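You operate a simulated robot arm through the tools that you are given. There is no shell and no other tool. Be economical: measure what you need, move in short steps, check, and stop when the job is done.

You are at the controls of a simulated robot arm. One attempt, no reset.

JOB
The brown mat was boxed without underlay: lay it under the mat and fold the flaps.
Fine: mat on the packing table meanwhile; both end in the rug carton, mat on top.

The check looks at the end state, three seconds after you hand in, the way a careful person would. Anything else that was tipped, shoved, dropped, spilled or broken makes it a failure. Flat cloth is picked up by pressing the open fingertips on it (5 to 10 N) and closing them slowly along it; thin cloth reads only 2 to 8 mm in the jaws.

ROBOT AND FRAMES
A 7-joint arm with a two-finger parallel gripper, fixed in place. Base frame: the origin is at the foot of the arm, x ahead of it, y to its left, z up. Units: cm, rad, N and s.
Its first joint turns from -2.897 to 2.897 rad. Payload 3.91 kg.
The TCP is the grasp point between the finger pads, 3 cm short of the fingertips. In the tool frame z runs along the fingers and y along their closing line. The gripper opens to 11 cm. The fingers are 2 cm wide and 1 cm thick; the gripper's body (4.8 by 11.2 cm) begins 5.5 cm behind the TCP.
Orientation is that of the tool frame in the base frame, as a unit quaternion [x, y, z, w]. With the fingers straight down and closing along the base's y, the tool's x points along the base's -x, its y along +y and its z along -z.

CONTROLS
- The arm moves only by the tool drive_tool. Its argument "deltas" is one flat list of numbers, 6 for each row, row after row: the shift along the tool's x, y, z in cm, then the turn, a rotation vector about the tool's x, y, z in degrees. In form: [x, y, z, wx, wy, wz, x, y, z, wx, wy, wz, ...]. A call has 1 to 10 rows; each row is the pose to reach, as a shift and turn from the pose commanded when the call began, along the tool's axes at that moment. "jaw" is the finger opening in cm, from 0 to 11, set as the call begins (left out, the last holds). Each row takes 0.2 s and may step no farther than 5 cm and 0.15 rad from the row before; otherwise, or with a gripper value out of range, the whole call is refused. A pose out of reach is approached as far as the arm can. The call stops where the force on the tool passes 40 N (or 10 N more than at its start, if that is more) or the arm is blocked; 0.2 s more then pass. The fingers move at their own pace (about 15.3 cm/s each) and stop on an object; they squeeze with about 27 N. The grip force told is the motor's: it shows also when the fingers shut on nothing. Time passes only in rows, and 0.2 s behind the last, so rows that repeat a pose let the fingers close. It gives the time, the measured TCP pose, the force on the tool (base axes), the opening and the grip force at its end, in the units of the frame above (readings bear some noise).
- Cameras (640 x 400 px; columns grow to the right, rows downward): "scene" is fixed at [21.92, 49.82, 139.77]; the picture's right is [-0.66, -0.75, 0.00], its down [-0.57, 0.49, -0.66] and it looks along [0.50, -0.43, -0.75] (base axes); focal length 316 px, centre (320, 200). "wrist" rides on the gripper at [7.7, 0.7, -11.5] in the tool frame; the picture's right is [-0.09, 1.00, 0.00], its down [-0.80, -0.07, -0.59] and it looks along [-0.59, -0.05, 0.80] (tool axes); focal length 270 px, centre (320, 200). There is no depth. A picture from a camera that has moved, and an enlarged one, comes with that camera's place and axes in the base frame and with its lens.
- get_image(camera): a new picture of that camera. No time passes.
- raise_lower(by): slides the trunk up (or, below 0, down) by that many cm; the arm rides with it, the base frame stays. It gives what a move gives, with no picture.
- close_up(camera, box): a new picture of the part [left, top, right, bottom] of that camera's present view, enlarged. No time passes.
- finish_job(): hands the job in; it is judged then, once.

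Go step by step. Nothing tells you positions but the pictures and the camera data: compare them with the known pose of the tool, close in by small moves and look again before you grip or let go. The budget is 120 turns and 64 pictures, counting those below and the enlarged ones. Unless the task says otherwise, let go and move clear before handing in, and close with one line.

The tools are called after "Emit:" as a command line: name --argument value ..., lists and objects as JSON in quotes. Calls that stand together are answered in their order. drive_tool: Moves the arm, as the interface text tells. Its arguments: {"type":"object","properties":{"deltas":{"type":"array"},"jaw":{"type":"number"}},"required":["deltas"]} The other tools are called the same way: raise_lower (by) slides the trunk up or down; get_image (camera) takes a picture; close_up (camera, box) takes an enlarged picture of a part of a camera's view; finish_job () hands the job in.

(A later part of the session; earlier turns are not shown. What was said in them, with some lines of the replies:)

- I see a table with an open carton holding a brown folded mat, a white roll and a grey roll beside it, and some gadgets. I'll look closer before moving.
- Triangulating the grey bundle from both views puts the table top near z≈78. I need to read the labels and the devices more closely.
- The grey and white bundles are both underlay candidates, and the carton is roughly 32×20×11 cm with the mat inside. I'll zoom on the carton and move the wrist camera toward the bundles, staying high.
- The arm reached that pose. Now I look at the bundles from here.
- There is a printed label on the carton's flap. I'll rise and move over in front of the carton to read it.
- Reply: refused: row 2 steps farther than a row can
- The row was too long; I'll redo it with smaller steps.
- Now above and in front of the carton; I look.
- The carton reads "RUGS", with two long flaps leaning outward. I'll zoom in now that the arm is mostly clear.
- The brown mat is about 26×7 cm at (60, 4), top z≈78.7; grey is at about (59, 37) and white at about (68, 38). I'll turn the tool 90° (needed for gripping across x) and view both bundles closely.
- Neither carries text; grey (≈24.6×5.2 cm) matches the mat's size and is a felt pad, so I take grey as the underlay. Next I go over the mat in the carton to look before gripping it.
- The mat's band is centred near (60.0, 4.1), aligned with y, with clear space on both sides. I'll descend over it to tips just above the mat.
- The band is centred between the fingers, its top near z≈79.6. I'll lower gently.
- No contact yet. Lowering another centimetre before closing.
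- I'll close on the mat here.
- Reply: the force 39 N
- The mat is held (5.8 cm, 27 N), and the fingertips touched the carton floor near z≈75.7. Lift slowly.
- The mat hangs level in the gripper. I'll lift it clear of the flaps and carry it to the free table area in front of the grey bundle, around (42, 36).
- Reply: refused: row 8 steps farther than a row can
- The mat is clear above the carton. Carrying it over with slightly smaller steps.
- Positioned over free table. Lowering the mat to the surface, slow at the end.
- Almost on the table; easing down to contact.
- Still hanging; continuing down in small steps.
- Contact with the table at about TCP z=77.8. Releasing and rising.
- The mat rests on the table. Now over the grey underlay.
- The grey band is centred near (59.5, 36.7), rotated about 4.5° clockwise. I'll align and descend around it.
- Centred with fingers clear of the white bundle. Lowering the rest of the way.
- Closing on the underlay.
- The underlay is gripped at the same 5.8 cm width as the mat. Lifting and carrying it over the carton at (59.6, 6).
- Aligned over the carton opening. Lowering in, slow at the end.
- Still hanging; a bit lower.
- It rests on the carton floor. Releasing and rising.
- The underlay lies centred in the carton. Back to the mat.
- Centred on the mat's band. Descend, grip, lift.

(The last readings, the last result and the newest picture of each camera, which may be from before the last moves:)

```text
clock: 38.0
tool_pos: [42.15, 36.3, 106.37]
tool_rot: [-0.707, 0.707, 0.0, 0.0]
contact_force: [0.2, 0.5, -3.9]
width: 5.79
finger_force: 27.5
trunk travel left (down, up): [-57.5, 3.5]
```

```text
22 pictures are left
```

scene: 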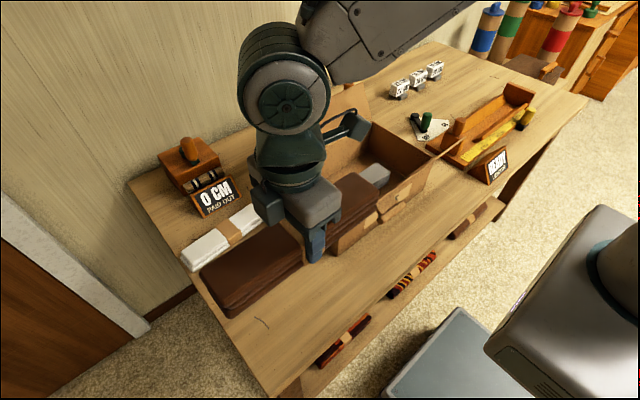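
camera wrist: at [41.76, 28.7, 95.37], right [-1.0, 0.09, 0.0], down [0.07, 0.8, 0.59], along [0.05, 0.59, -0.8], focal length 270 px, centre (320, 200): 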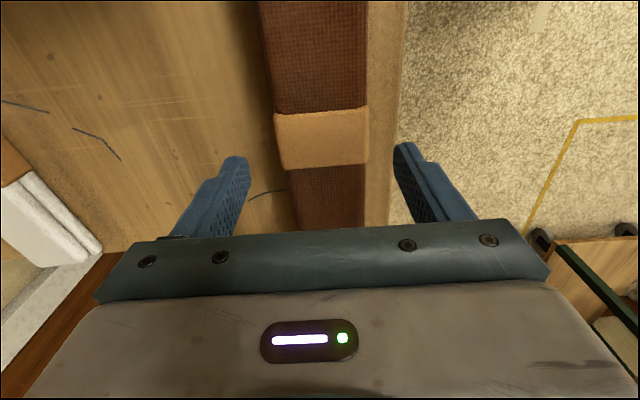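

Mat lifted. Carrying it over the underlay at (59.7, 5.9).

Emit:
drive_tool --deltas '[3.8, -2.2, -0.5, 0, 0, 0, 7.6, -4.4, -0.5, 0, 0, 0, 11.4, -6.6, -0.5, 0, 0, 0, 15.2, -8.8, -0.5, 0, 0, 0, 19, -11, -0.5, 0, 0, 0, 22.8, -13.2, -0.5, 0, 0, 0, 26.6, -15.4, -0.5, 0, 0, 0, 30.4, -17.5, -0.5, 0, 0, 0, 30.4, -17.5, -0.5, 0, 0, 0]'

Emit:
get_image --camera "wrist"

```text
clock: 40.0
tool_pos: [60.04, 6.04, 107.1]
tool_rot: [0.708, -0.706, 0.0, 0.001]
contact_force: [0.0, 0.4, -3.8]
width: 5.81
finger_force: 27.1
trunk travel left (down, up): [-57.5, 3.5]
```

```text
21 pictures are left
camera wrist: at [59.34, -1.6, 118.55], right [-1.0, 0.09, 0.0], down [0.07, 0.8, 0.59], along [0.05, 0.59, -0.8], focal length 270 px, centre (320, 200)
```

wrist: 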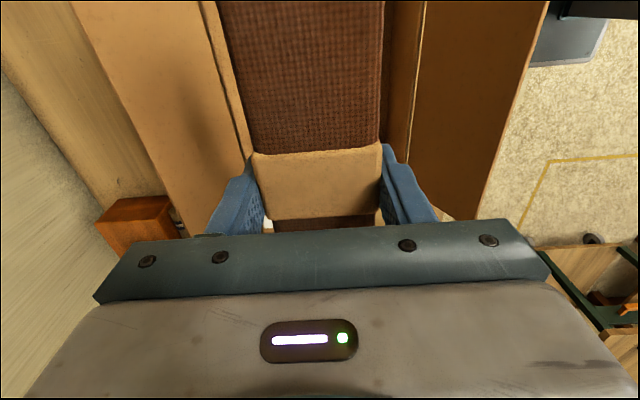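

Lowering the mat onto the underlay, with small steps near contact.

Emit:
drive_tool --deltas '[0, 0.25, 4.5, 0, 0, 0, 0, 0.25, 9, 0, 0, 0, 0, 0.25, 13.5, 0, 0, 0, 0, 0.25, 17.5, 0, 0, 0, 0, 0.25, 20.5, 0, 0, 0, 0, 0.25, 22, 0, 0, 0]'

Emit:
close_up --camera "scene" --box '[250, 70, 450, 260]'

```text
clock: 41.4
tool_pos: [59.86, 5.97, 84.99]
tool_rot: [-0.707, 0.708, 0.001, 0.0]
contact_force: [0.0, 0.0, -3.9]
width: 5.79
finger_force: 27.3
trunk travel left (down, up): [-57.5, 3.5]
```

```text
2.11 times, centred on (350, 165) of scene
camera zoom: at [21.92, 49.82, 139.77], right [-0.66, -0.75, 0.0], down [-0.57, 0.49, -0.66], along [0.5, -0.43, -0.75], focal length 666 px, centre (257, 274)
```

zoom: 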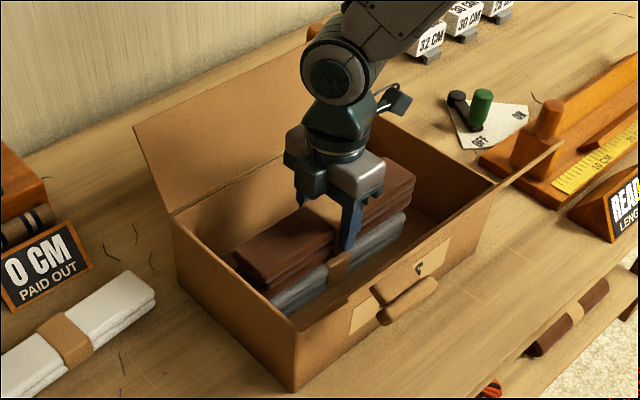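

Emit:
drive_tool --deltas '[0, 0, 0.5, 0, 0, 0, 0, 0, 1, 0, 0, 0, 0, 0, 1.4, 0, 0, 0]'

```text
clock: 42.2
tool_pos: [59.62, 5.98, 83.75]
tool_rot: [0.707, -0.707, 0.001, 0.0]
contact_force: [-1.7, -0.1, 6.1]
width: 5.78
finger_force: 26.8
trunk travel left (down, up): [-57.5, 3.5]
```

Contact: the mat rests on the underlay. Release and rise.

Emit:
drive_tool --deltas '[0, 0, -0.1, 0, 0, 0, 0, 0, -0.1, 0, 0, 0]' --jaw 8.5

Emit:
drive_tool --deltas '[0, 0, -2, 0, 0, 0, 0, 0, -6, 0, 0, 0, 0, 0, -10.5, 0, 0, 0, 0, 0, -15, 0, 0, 0, 0, 0, -19.5, 0, 0, 0, 0, 0, -24, 0, 0, 0]'

Emit:
get_image --camera "scene"

Emit:
get_image --camera "wrist"

```text
clock: 42.8
tool_pos: [59.69, 6.01, 83.6]
tool_rot: [-0.707, 0.707, 0.0, 0.0]
contact_force: [0.2, 0.3, 0.7]
width: 8.53
finger_force: 0.1
trunk travel left (down, up): [-57.5, 3.5]
```

```text
clock: 44.2
tool_pos: [59.5, 5.91, 107.56]
tool_rot: [-0.707, 0.707, 0.0, 0.0]
contact_force: [-0.2, 0.1, 0.3]
width: 8.5
finger_force: 0.2
trunk travel left (down, up): [-57.5, 3.5]
```

```text
19 pictures are left
```

scene: 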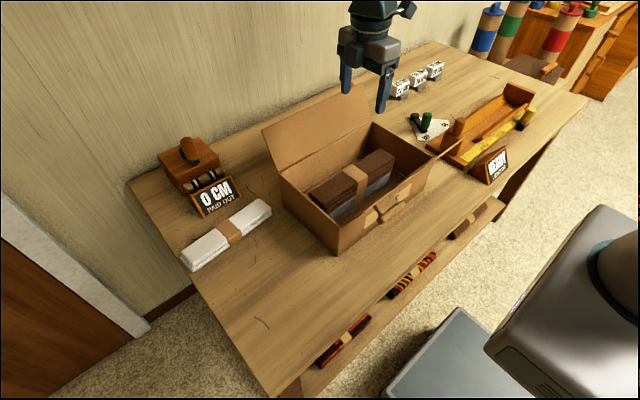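

```text
18 pictures are left
camera wrist: at [59.01, -1.72, 119.02], right [-1.0, 0.09, 0.0], down [0.07, 0.8, 0.59], along [0.05, 0.59, -0.8], focal length 270 px, centre (320, 200)
```

wrist: 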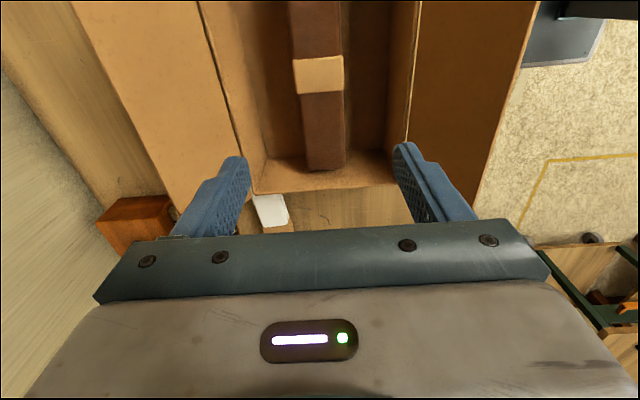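

The mat is stacked neatly on the underlay. Next is the rear flap; I'll move over its free edge (≈(73, y, 98.7)) and look behind it.

Emit:
drive_tool --deltas '[0, -4, 0, 0, 0, 0, 0, -8, 0, 0, 0, 0, 0, -11, 0, 0, 0, 0]'

Emit:
get_image --camera "wrist"

Emit:
close_up --camera "scene" --box '[250, 40, 450, 230]'

```text
clock: 45.0
tool_pos: [70.78, 5.92, 107.46]
tool_rot: [0.707, -0.707, 0.0, 0.0]
contact_force: [0.3, 0.1, -0.3]
width: 8.48
finger_force: 0.1
trunk travel left (down, up): [-57.5, 3.5]
```

```text
17 pictures are left
camera wrist: at [70.08, -1.64, 118.94], right [-1.0, 0.09, 0.0], down [0.07, 0.8, 0.59], along [0.05, 0.59, -0.8], focal length 270 px, centre (320, 200)
```

wrist: 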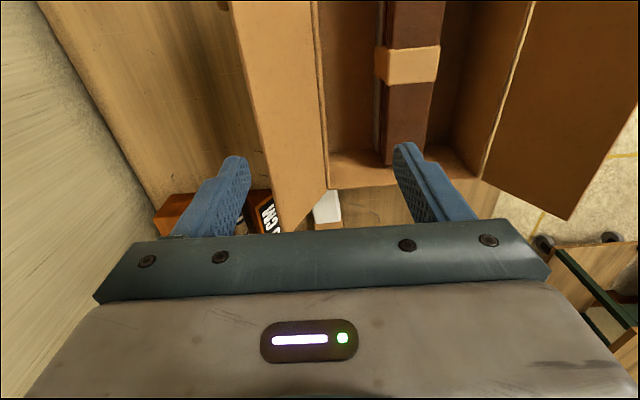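

```text
2.11 times, centred on (350, 135) of scene
camera zoom: at [21.92, 49.82, 139.77], right [-0.66, -0.75, 0.0], down [-0.57, 0.49, -0.66], along [0.5, -0.43, -0.75], focal length 666 px, centre (257, 337)
```

zoom: 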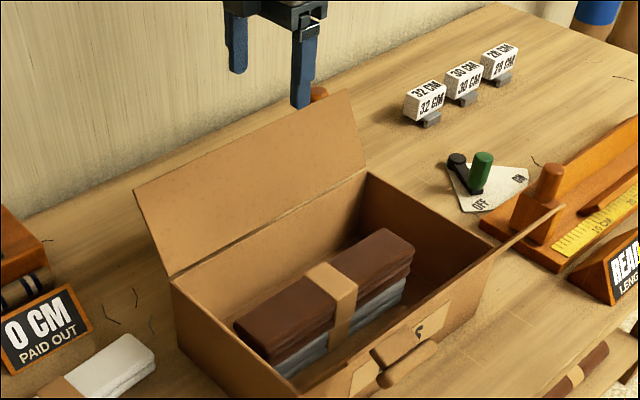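

The flap's free edge is near (76, y, 97), with a small knob behind it near y≈-5, so I'll work at y≈9. I'll straddle the edge with one finger behind it.

Emit:
drive_tool --deltas '[-3, -2, 0, 0, 0, 0, -3, -2, 4, 0, 0, 0, -3, -2, 8, 0, 0, 0, -3, -2, 9.5, 0, 0, 0]' --jaw 10

Emit:
get_image --camera "wrist"

Emit:
close_up --camera "scene" --box '[230, 40, 430, 230]'

```text
clock: 46.0
tool_pos: [72.64, 8.93, 98.09]
tool_rot: [0.707, -0.707, 0.0, 0.0]
contact_force: [0.5, -0.3, 0.5]
width: 10.0
finger_force: 0.1
trunk travel left (down, up): [-57.5, 3.5]
```

```text
15 pictures are left
camera wrist: at [72.05, 1.34, 109.62], right [-1.0, 0.09, 0.0], down [0.07, 0.8, 0.59], along [0.05, 0.59, -0.8], focal length 270 px, centre (320, 200)
```

wrist: 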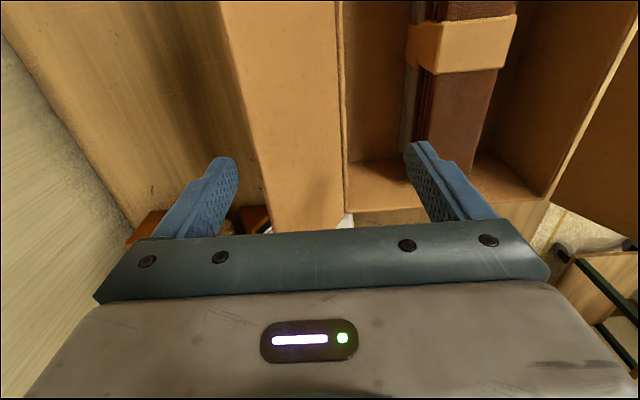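

```text
2.11 times, centred on (330, 135) of scene
camera zoom: at [21.92, 49.82, 139.77], right [-0.66, -0.75, 0.0], down [-0.57, 0.49, -0.66], along [0.5, -0.43, -0.75], focal length 666 px, centre (299, 337)
```

zoom: 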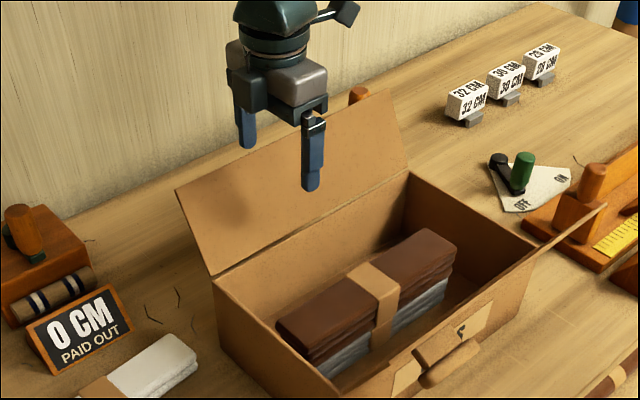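

The outer finger is behind the edge. I'll drop 2.5 cm for a better hook, then draw it towards the carton.

Emit:
drive_tool --deltas '[0, 0, 1.3, 0, 0, 0, 0, 0, 2.5, 0, 0, 0, 0, 1.5, 2.5, 0, 0, 0, 0, 3, 2.5, 0, 0, 0, 0, 4.5, 2.5, 0, 0, 0, 0, 6, 2.5, 0, 0, 0]'

Emit:
get_image --camera "scene"

```text
clock: 47.4
tool_pos: [66.6, 9.05, 95.45]
tool_rot: [0.707, -0.707, 0.0, 0.0]
contact_force: [-0.1, -0.2, -0.3]
width: 10.0
finger_force: 0.0
trunk travel left (down, up): [-57.5, 3.5]
```

```text
13 pictures are left
```

scene: 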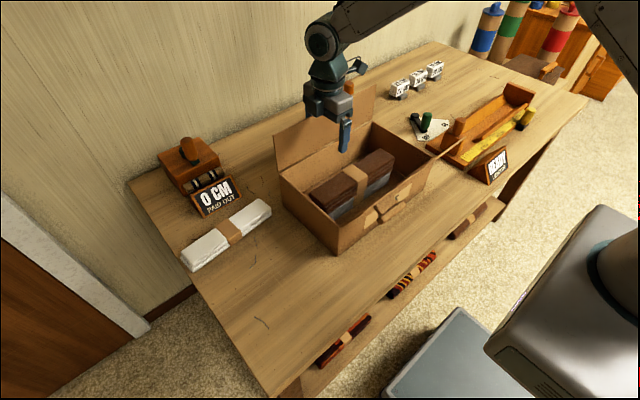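

The rear flap is turning easily. Continuing past vertical.

Emit:
drive_tool --deltas '[0, 2, 0, 0, 0, 0, 0, 4, 0, 0, 0, 0, 0, 6, 0, 0, 0, 0, 0, 8, 0.6, 0, 0, 0, 0, 9.5, 1.2, 0, 0, 0]'

Emit:
close_up --camera "scene" --box '[230, 40, 450, 260]'

```text
clock: 48.6
tool_pos: [57.12, 9.03, 94.24]
tool_rot: [0.707, -0.707, 0.0, -0.001]
contact_force: [-0.3, 0.4, 0.1]
width: 10.0
finger_force: 0.0
trunk travel left (down, up): [-57.5, 3.5]
```

```text
1.82 times, centred on (340, 150) of scene
camera zoom: at [21.92, 49.82, 139.77], right [-0.66, -0.75, 0.0], down [-0.57, 0.49, -0.66], along [0.5, -0.43, -0.75], focal length 575 px, centre (284, 291)
```

zoom: 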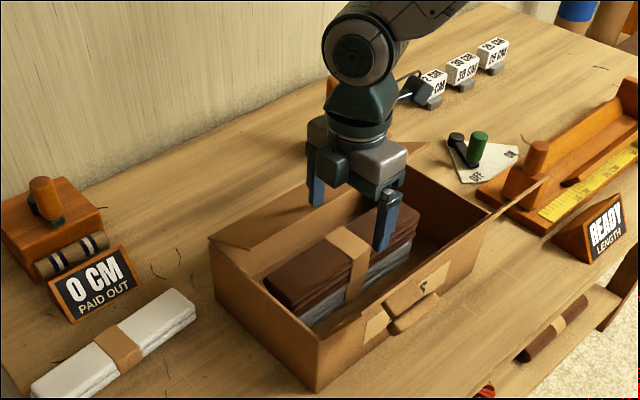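

The flap leans inward about 45°. I'll rise off it, close the fingers, and then press it down from above.

Emit:
drive_tool --deltas '[0, 0, -2, 0, 0, 0, 0, 0, -5, 0, 0, 0, 0, 0, -8, 0, 0, 0]'

Emit:
close_up --camera "scene" --box '[230, 40, 450, 260]'

```text
clock: 49.4
tool_pos: [57.12, 8.95, 102.39]
tool_rot: [-0.707, 0.707, 0.0, -0.001]
contact_force: [0.2, 0.3, -0.6]
width: 10.02
finger_force: 0.0
trunk travel left (down, up): [-57.5, 3.5]
```

```text
1.82 times, centred on (340, 150) of scene
camera zoom: at [21.92, 49.82, 139.77], right [-0.66, -0.75, 0.0], down [-0.57, 0.49, -0.66], along [0.5, -0.43, -0.75], focal length 575 px, centre (284, 291)
```

zoom: 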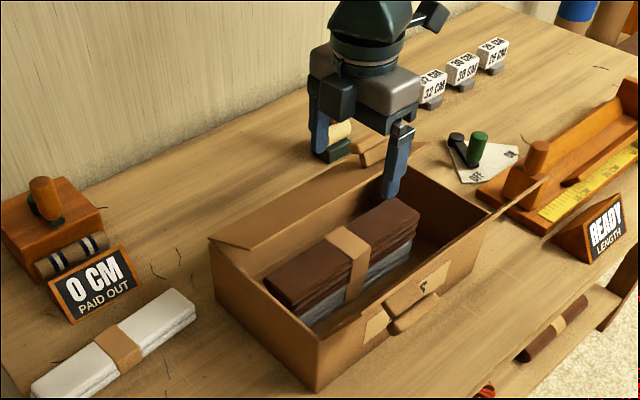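

The flap stays put, and I can see it has a handle bar near y≈-4, clear of my line. Now press down at x≈62.5, y≈9 with closed fingers.

Emit:
drive_tool --deltas '[0, -3, 0, 0, 0, 0, 0, -5.4, 0, 0, 0, 0, 0, -5.4, 2, 0, 0, 0, 0, -5.4, 4, 0, 0, 0, 0, -5.4, 6, 0, 0, 0, 0, -5.4, 8, 0, 0, 0, 0, -5.4, 9.5, 0, 0, 0, 0, -5.4, 10.8, 0, 0, 0]' --jaw 0

Emit:
close_up --camera "scene" --box '[230, 40, 450, 260]'

```text
clock: 51.2
tool_pos: [62.47, 8.92, 91.6]
tool_rot: [-0.707, 0.707, 0.0, -0.001]
contact_force: [-0.6, 0.1, 0.8]
width: 0.0
finger_force: 27.0
trunk travel left (down, up): [-57.5, 3.5]
```

```text
1.82 times, centred on (340, 150) of scene
camera zoom: at [21.92, 49.82, 139.77], right [-0.66, -0.75, 0.0], down [-0.57, 0.49, -0.66], along [0.5, -0.43, -0.75], focal length 575 px, centre (284, 291)
```

zoom: 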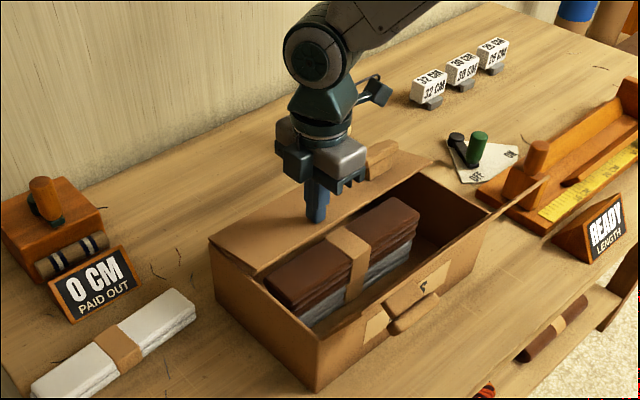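

Nearly flat; pressing on in small steps.

Emit:
drive_tool --deltas '[0, 0, 0.5, 0, 0, 0, 0, 0, 1, 0, 0, 0, 0, 0, 1.3, 0, 0, 0]'

Emit:
close_up --camera "scene" --box '[270, 100, 430, 260]'

```text
clock: 52.0
tool_pos: [62.43, 8.93, 90.32]
tool_rot: [0.707, -0.707, -0.001, 0.0]
contact_force: [-0.4, 0.5, -0.3]
width: 0.03
finger_force: 27.2
trunk travel left (down, up): [-57.5, 3.5]
```

```text
2.50 times, centred on (350, 180) of scene
camera zoom: at [21.92, 49.82, 139.77], right [-0.66, -0.75, 0.0], down [-0.57, 0.49, -0.66], along [0.5, -0.43, -0.75], focal length 791 px, centre (245, 250)
```

zoom: 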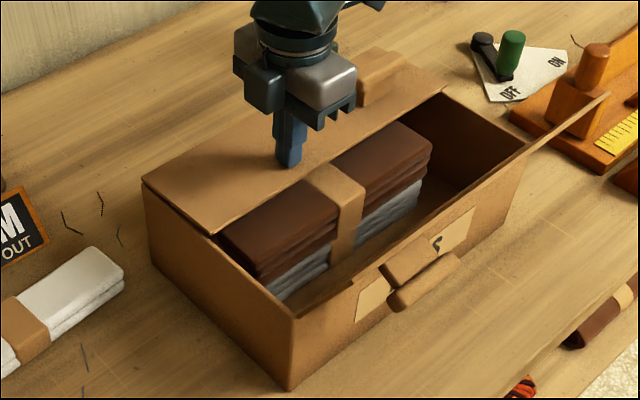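

Almost flush with the rim; one more half centimetre.

Emit:
drive_tool --deltas '[0, 0, 0.3, 0, 0, 0, 0, 0, 0.5, 0, 0, 0]'

```text
clock: 52.6
tool_pos: [62.6, 8.95, 89.92]
tool_rot: [-0.707, 0.707, 0.0, 0.0]
contact_force: [-0.4, 0.6, 0.0]
width: 0.0
finger_force: 27.4
trunk travel left (down, up): [-57.5, 3.5]
```

The rear flap is down. Now rise and move to the front flap: hook at y≈3.5, between the two handles, one finger outside its free edge (≈(44, y, 97)).

Emit:
drive_tool --deltas '[0, 0, -4.5, 0, 0, 0, 0, 0, -9, 0, 0, 0, 0, 0, -13.5, 0, 0, 0, 0, 0, -17, 0, 0, 0, 1.5, 4.5, -17, 0, 0, 0, 3, 9, -17, 0, 0, 0, 4.5, 13.5, -17, 0, 0, 0, 5.4, 17, -17, 0, 0, 0]'

Emit:
drive_tool --deltas '[0, 0, 0, 0, 0, 0, 0, 0, 0.5, 0, 0, 0]' --jaw 6

Emit:
get_image --camera "wrist"

Emit:
close_up --camera "scene" --box '[270, 60, 470, 260]'

```text
clock: 54.4
tool_pos: [45.44, 3.69, 106.83]
tool_rot: [0.708, -0.706, 0.0, 0.001]
contact_force: [-0.7, -0.1, 0.1]
width: 0.0
finger_force: 27.3
trunk travel left (down, up): [-57.5, 3.5]
```

```text
clock: 55.0
tool_pos: [45.52, 3.59, 106.19]
tool_rot: [0.707, -0.707, 0.0, -0.001]
contact_force: [-1.1, 0.2, -0.6]
width: 6.0
finger_force: 0.0
trunk travel left (down, up): [-57.5, 3.5]
```

```text
8 pictures are left
camera wrist: at [44.96, -4.08, 117.76], right [-1.0, 0.09, 0.0], down [0.07, 0.8, 0.59], along [0.05, 0.59, -0.8], focal length 270 px, centre (320, 200)
```

wrist: 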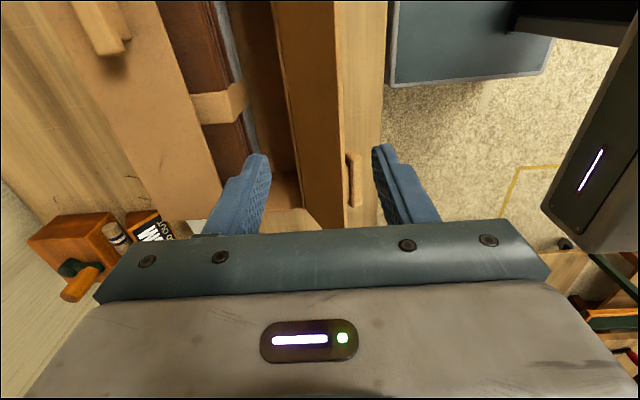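

```text
2.00 times, centred on (370, 160) of scene
camera zoom: at [21.92, 49.82, 139.77], right [-0.66, -0.75, 0.0], down [-0.57, 0.49, -0.66], along [0.5, -0.43, -0.75], focal length 633 px, centre (220, 280)
```

zoom: 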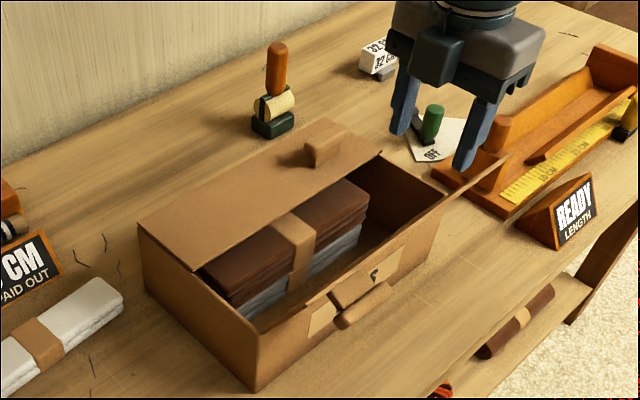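

The rear flap lies flat and the front flap's edge (x≈44) is between the fingers. Lower and sweep it inward.

Emit:
drive_tool --deltas '[0, 0, 4, 0, 0, 0, 0, 0, 8, 0, 0, 0, 0, 0, 10.7, 0, 0, 0, 0, -2, 10.7, 0, 0, 0, 0, -4, 10.7, 0, 0, 0, 0, -6, 10.7, 0, 0, 0, 0, -8, 10.7, 0, 0, 0]'

Emit:
close_up --camera "scene" --box '[270, 60, 470, 260]'

```text
clock: 56.6
tool_pos: [53.6, 3.64, 95.54]
tool_rot: [0.707, -0.707, 0.0, 0.0]
contact_force: [1.0, -1.4, 1.3]
width: 6.0
finger_force: 0.1
trunk travel left (down, up): [-57.5, 3.5]
```

```text
2.00 times, centred on (370, 160) of scene
camera zoom: at [21.92, 49.82, 139.77], right [-0.66, -0.75, 0.0], down [-0.57, 0.49, -0.66], along [0.5, -0.43, -0.75], focal length 633 px, centre (220, 280)
```

zoom: 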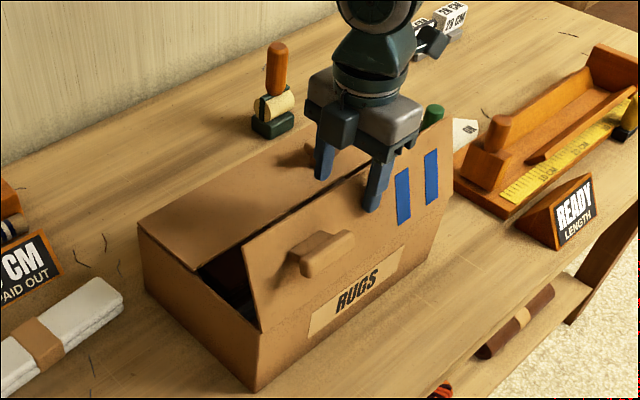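

The front flap is past vertical. Continuing the sweep.

Emit:
drive_tool --deltas '[0, -2, 0, 0, 0, 0, 0, -4, 0, 0, 0, 0, 0, -6, 0.6, 0, 0, 0, 0, -7, 1, 0, 0, 0]'

Emit:
drive_tool --deltas '[0, 0, -4, 0, 0, 0, 0, 0, -8.5, 0, 0, 0]'

Emit:
close_up --camera "scene" --box '[270, 60, 470, 260]'

```text
clock: 57.6
tool_pos: [60.73, 3.54, 94.51]
tool_rot: [-0.707, 0.707, 0.0, -0.001]
contact_force: [-0.7, -0.5, 0.4]
width: 6.01
finger_force: 0.1
trunk travel left (down, up): [-57.5, 3.5]
```

```text
clock: 58.2
tool_pos: [60.55, 3.46, 103.13]
tool_rot: [-0.707, 0.707, 0.001, 0.0]
contact_force: [0.5, -0.4, 0.8]
width: 5.99
finger_force: 0.0
trunk travel left (down, up): [-57.5, 3.5]
```

```text
2.00 times, centred on (370, 160) of scene
camera zoom: at [21.92, 49.82, 139.77], right [-0.66, -0.75, 0.0], down [-0.57, 0.49, -0.66], along [0.5, -0.43, -0.75], focal length 633 px, centre (220, 280)
```

zoom: 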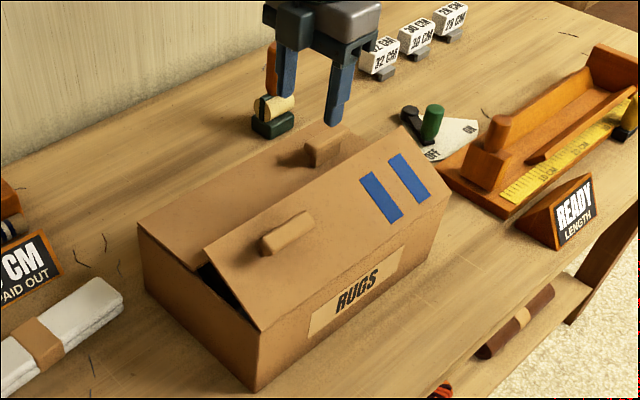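

It holds at an inward lean. Press it down at x≈57.5, y≈3.5 with closed fingers.

Emit:
drive_tool --deltas '[0, 3, 0, 0, 0, 0, 0, 3, 2, 0, 0, 0, 0, 3, 4.5, 0, 0, 0, 0, 3, 6.5, 0, 0, 0, 0, 3, 8.5, 0, 0, 0, 0, 3, 10, 0, 0, 0, 0, 3, 11.2, 0, 0, 0, 0, 3, 12, 0, 0, 0]' --jaw 0

Emit:
close_up --camera "scene" --box '[270, 100, 430, 260]'

```text
clock: 60.0
tool_pos: [57.56, 3.48, 91.19]
tool_rot: [0.707, -0.707, 0.0, 0.0]
contact_force: [-0.2, -0.5, 0.0]
width: 0.0
finger_force: 26.8
trunk travel left (down, up): [-57.5, 3.5]
```

```text
2.50 times, centred on (350, 180) of scene
camera zoom: at [21.92, 49.82, 139.77], right [-0.66, -0.75, 0.0], down [-0.57, 0.49, -0.66], along [0.5, -0.43, -0.75], focal length 791 px, centre (245, 250)
```

zoom: 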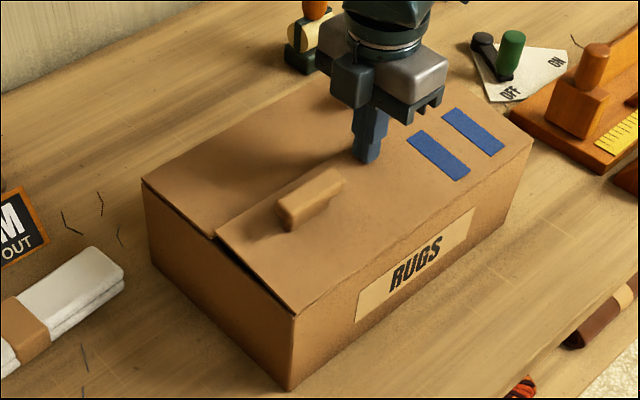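

Almost closed; pressing the last bit while watching the force.

Emit:
drive_tool --deltas '[0, 0, 0.4, 0, 0, 0, 0, 0, 0.8, 0, 0, 0, 0, 0, 1.1, 0, 0, 0]'

Emit:
close_up --camera "scene" --box '[270, 100, 430, 260]'

```text
clock: 60.8
tool_pos: [57.48, 3.56, 90.13]
tool_rot: [-0.707, 0.707, 0.0, -0.001]
contact_force: [-0.5, 0.1, -0.5]
width: 0.0
finger_force: 27.3
trunk travel left (down, up): [-57.5, 3.5]
```

```text
2.50 times, centred on (350, 180) of scene
camera zoom: at [21.92, 49.82, 139.77], right [-0.66, -0.75, 0.0], down [-0.57, 0.49, -0.66], along [0.5, -0.43, -0.75], focal length 791 px, centre (245, 250)
```

zoom: 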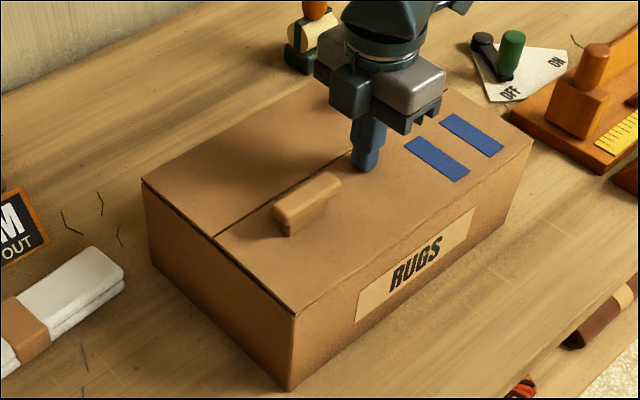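

Both flaps lie flush with the rim. I'll rise clear and check the whole scene.

Emit:
drive_tool --deltas '[0, 0, -4, 0, 0, 0, 0, 0, -8.5, 0, 0, 0, 0, 0, -13, 0, 0, 0, 0, 4, -16, 0, 0, 0, 0, 8, -18, 0, 0, 0, 0, 12, -20, 0, 0, 0]'

Emit:
get_image --camera "scene"

```text
clock: 62.2
tool_pos: [45.49, 3.36, 110.17]
tool_rot: [0.708, -0.707, 0.0, 0.0]
contact_force: [-0.9, -0.7, 0.2]
width: 0.0
finger_force: 27.2
trunk travel left (down, up): [-57.5, 3.5]
```

```text
2 pictures are left
```

scene: 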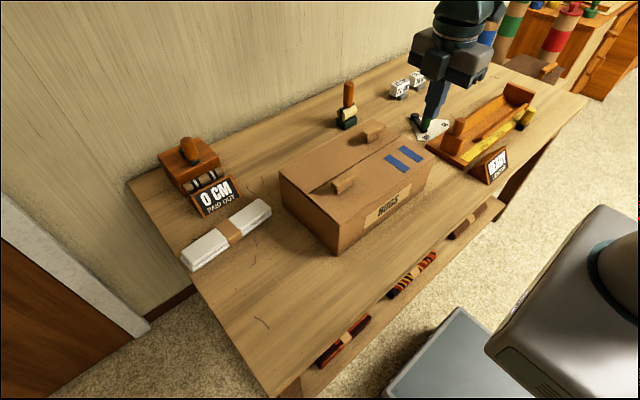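

The carton is closed flat with the mat lying on the grey underlay, everything else is where it was, and the arm is clear. Handing in.

Emit:
finish_job

```text
The job is handed in.
```

The rug carton now holds the grey underlay with the brown mat on top, and both flaps are folded flat; neither bundle was labelled, so I chose grey over white because its width matches the mat's.
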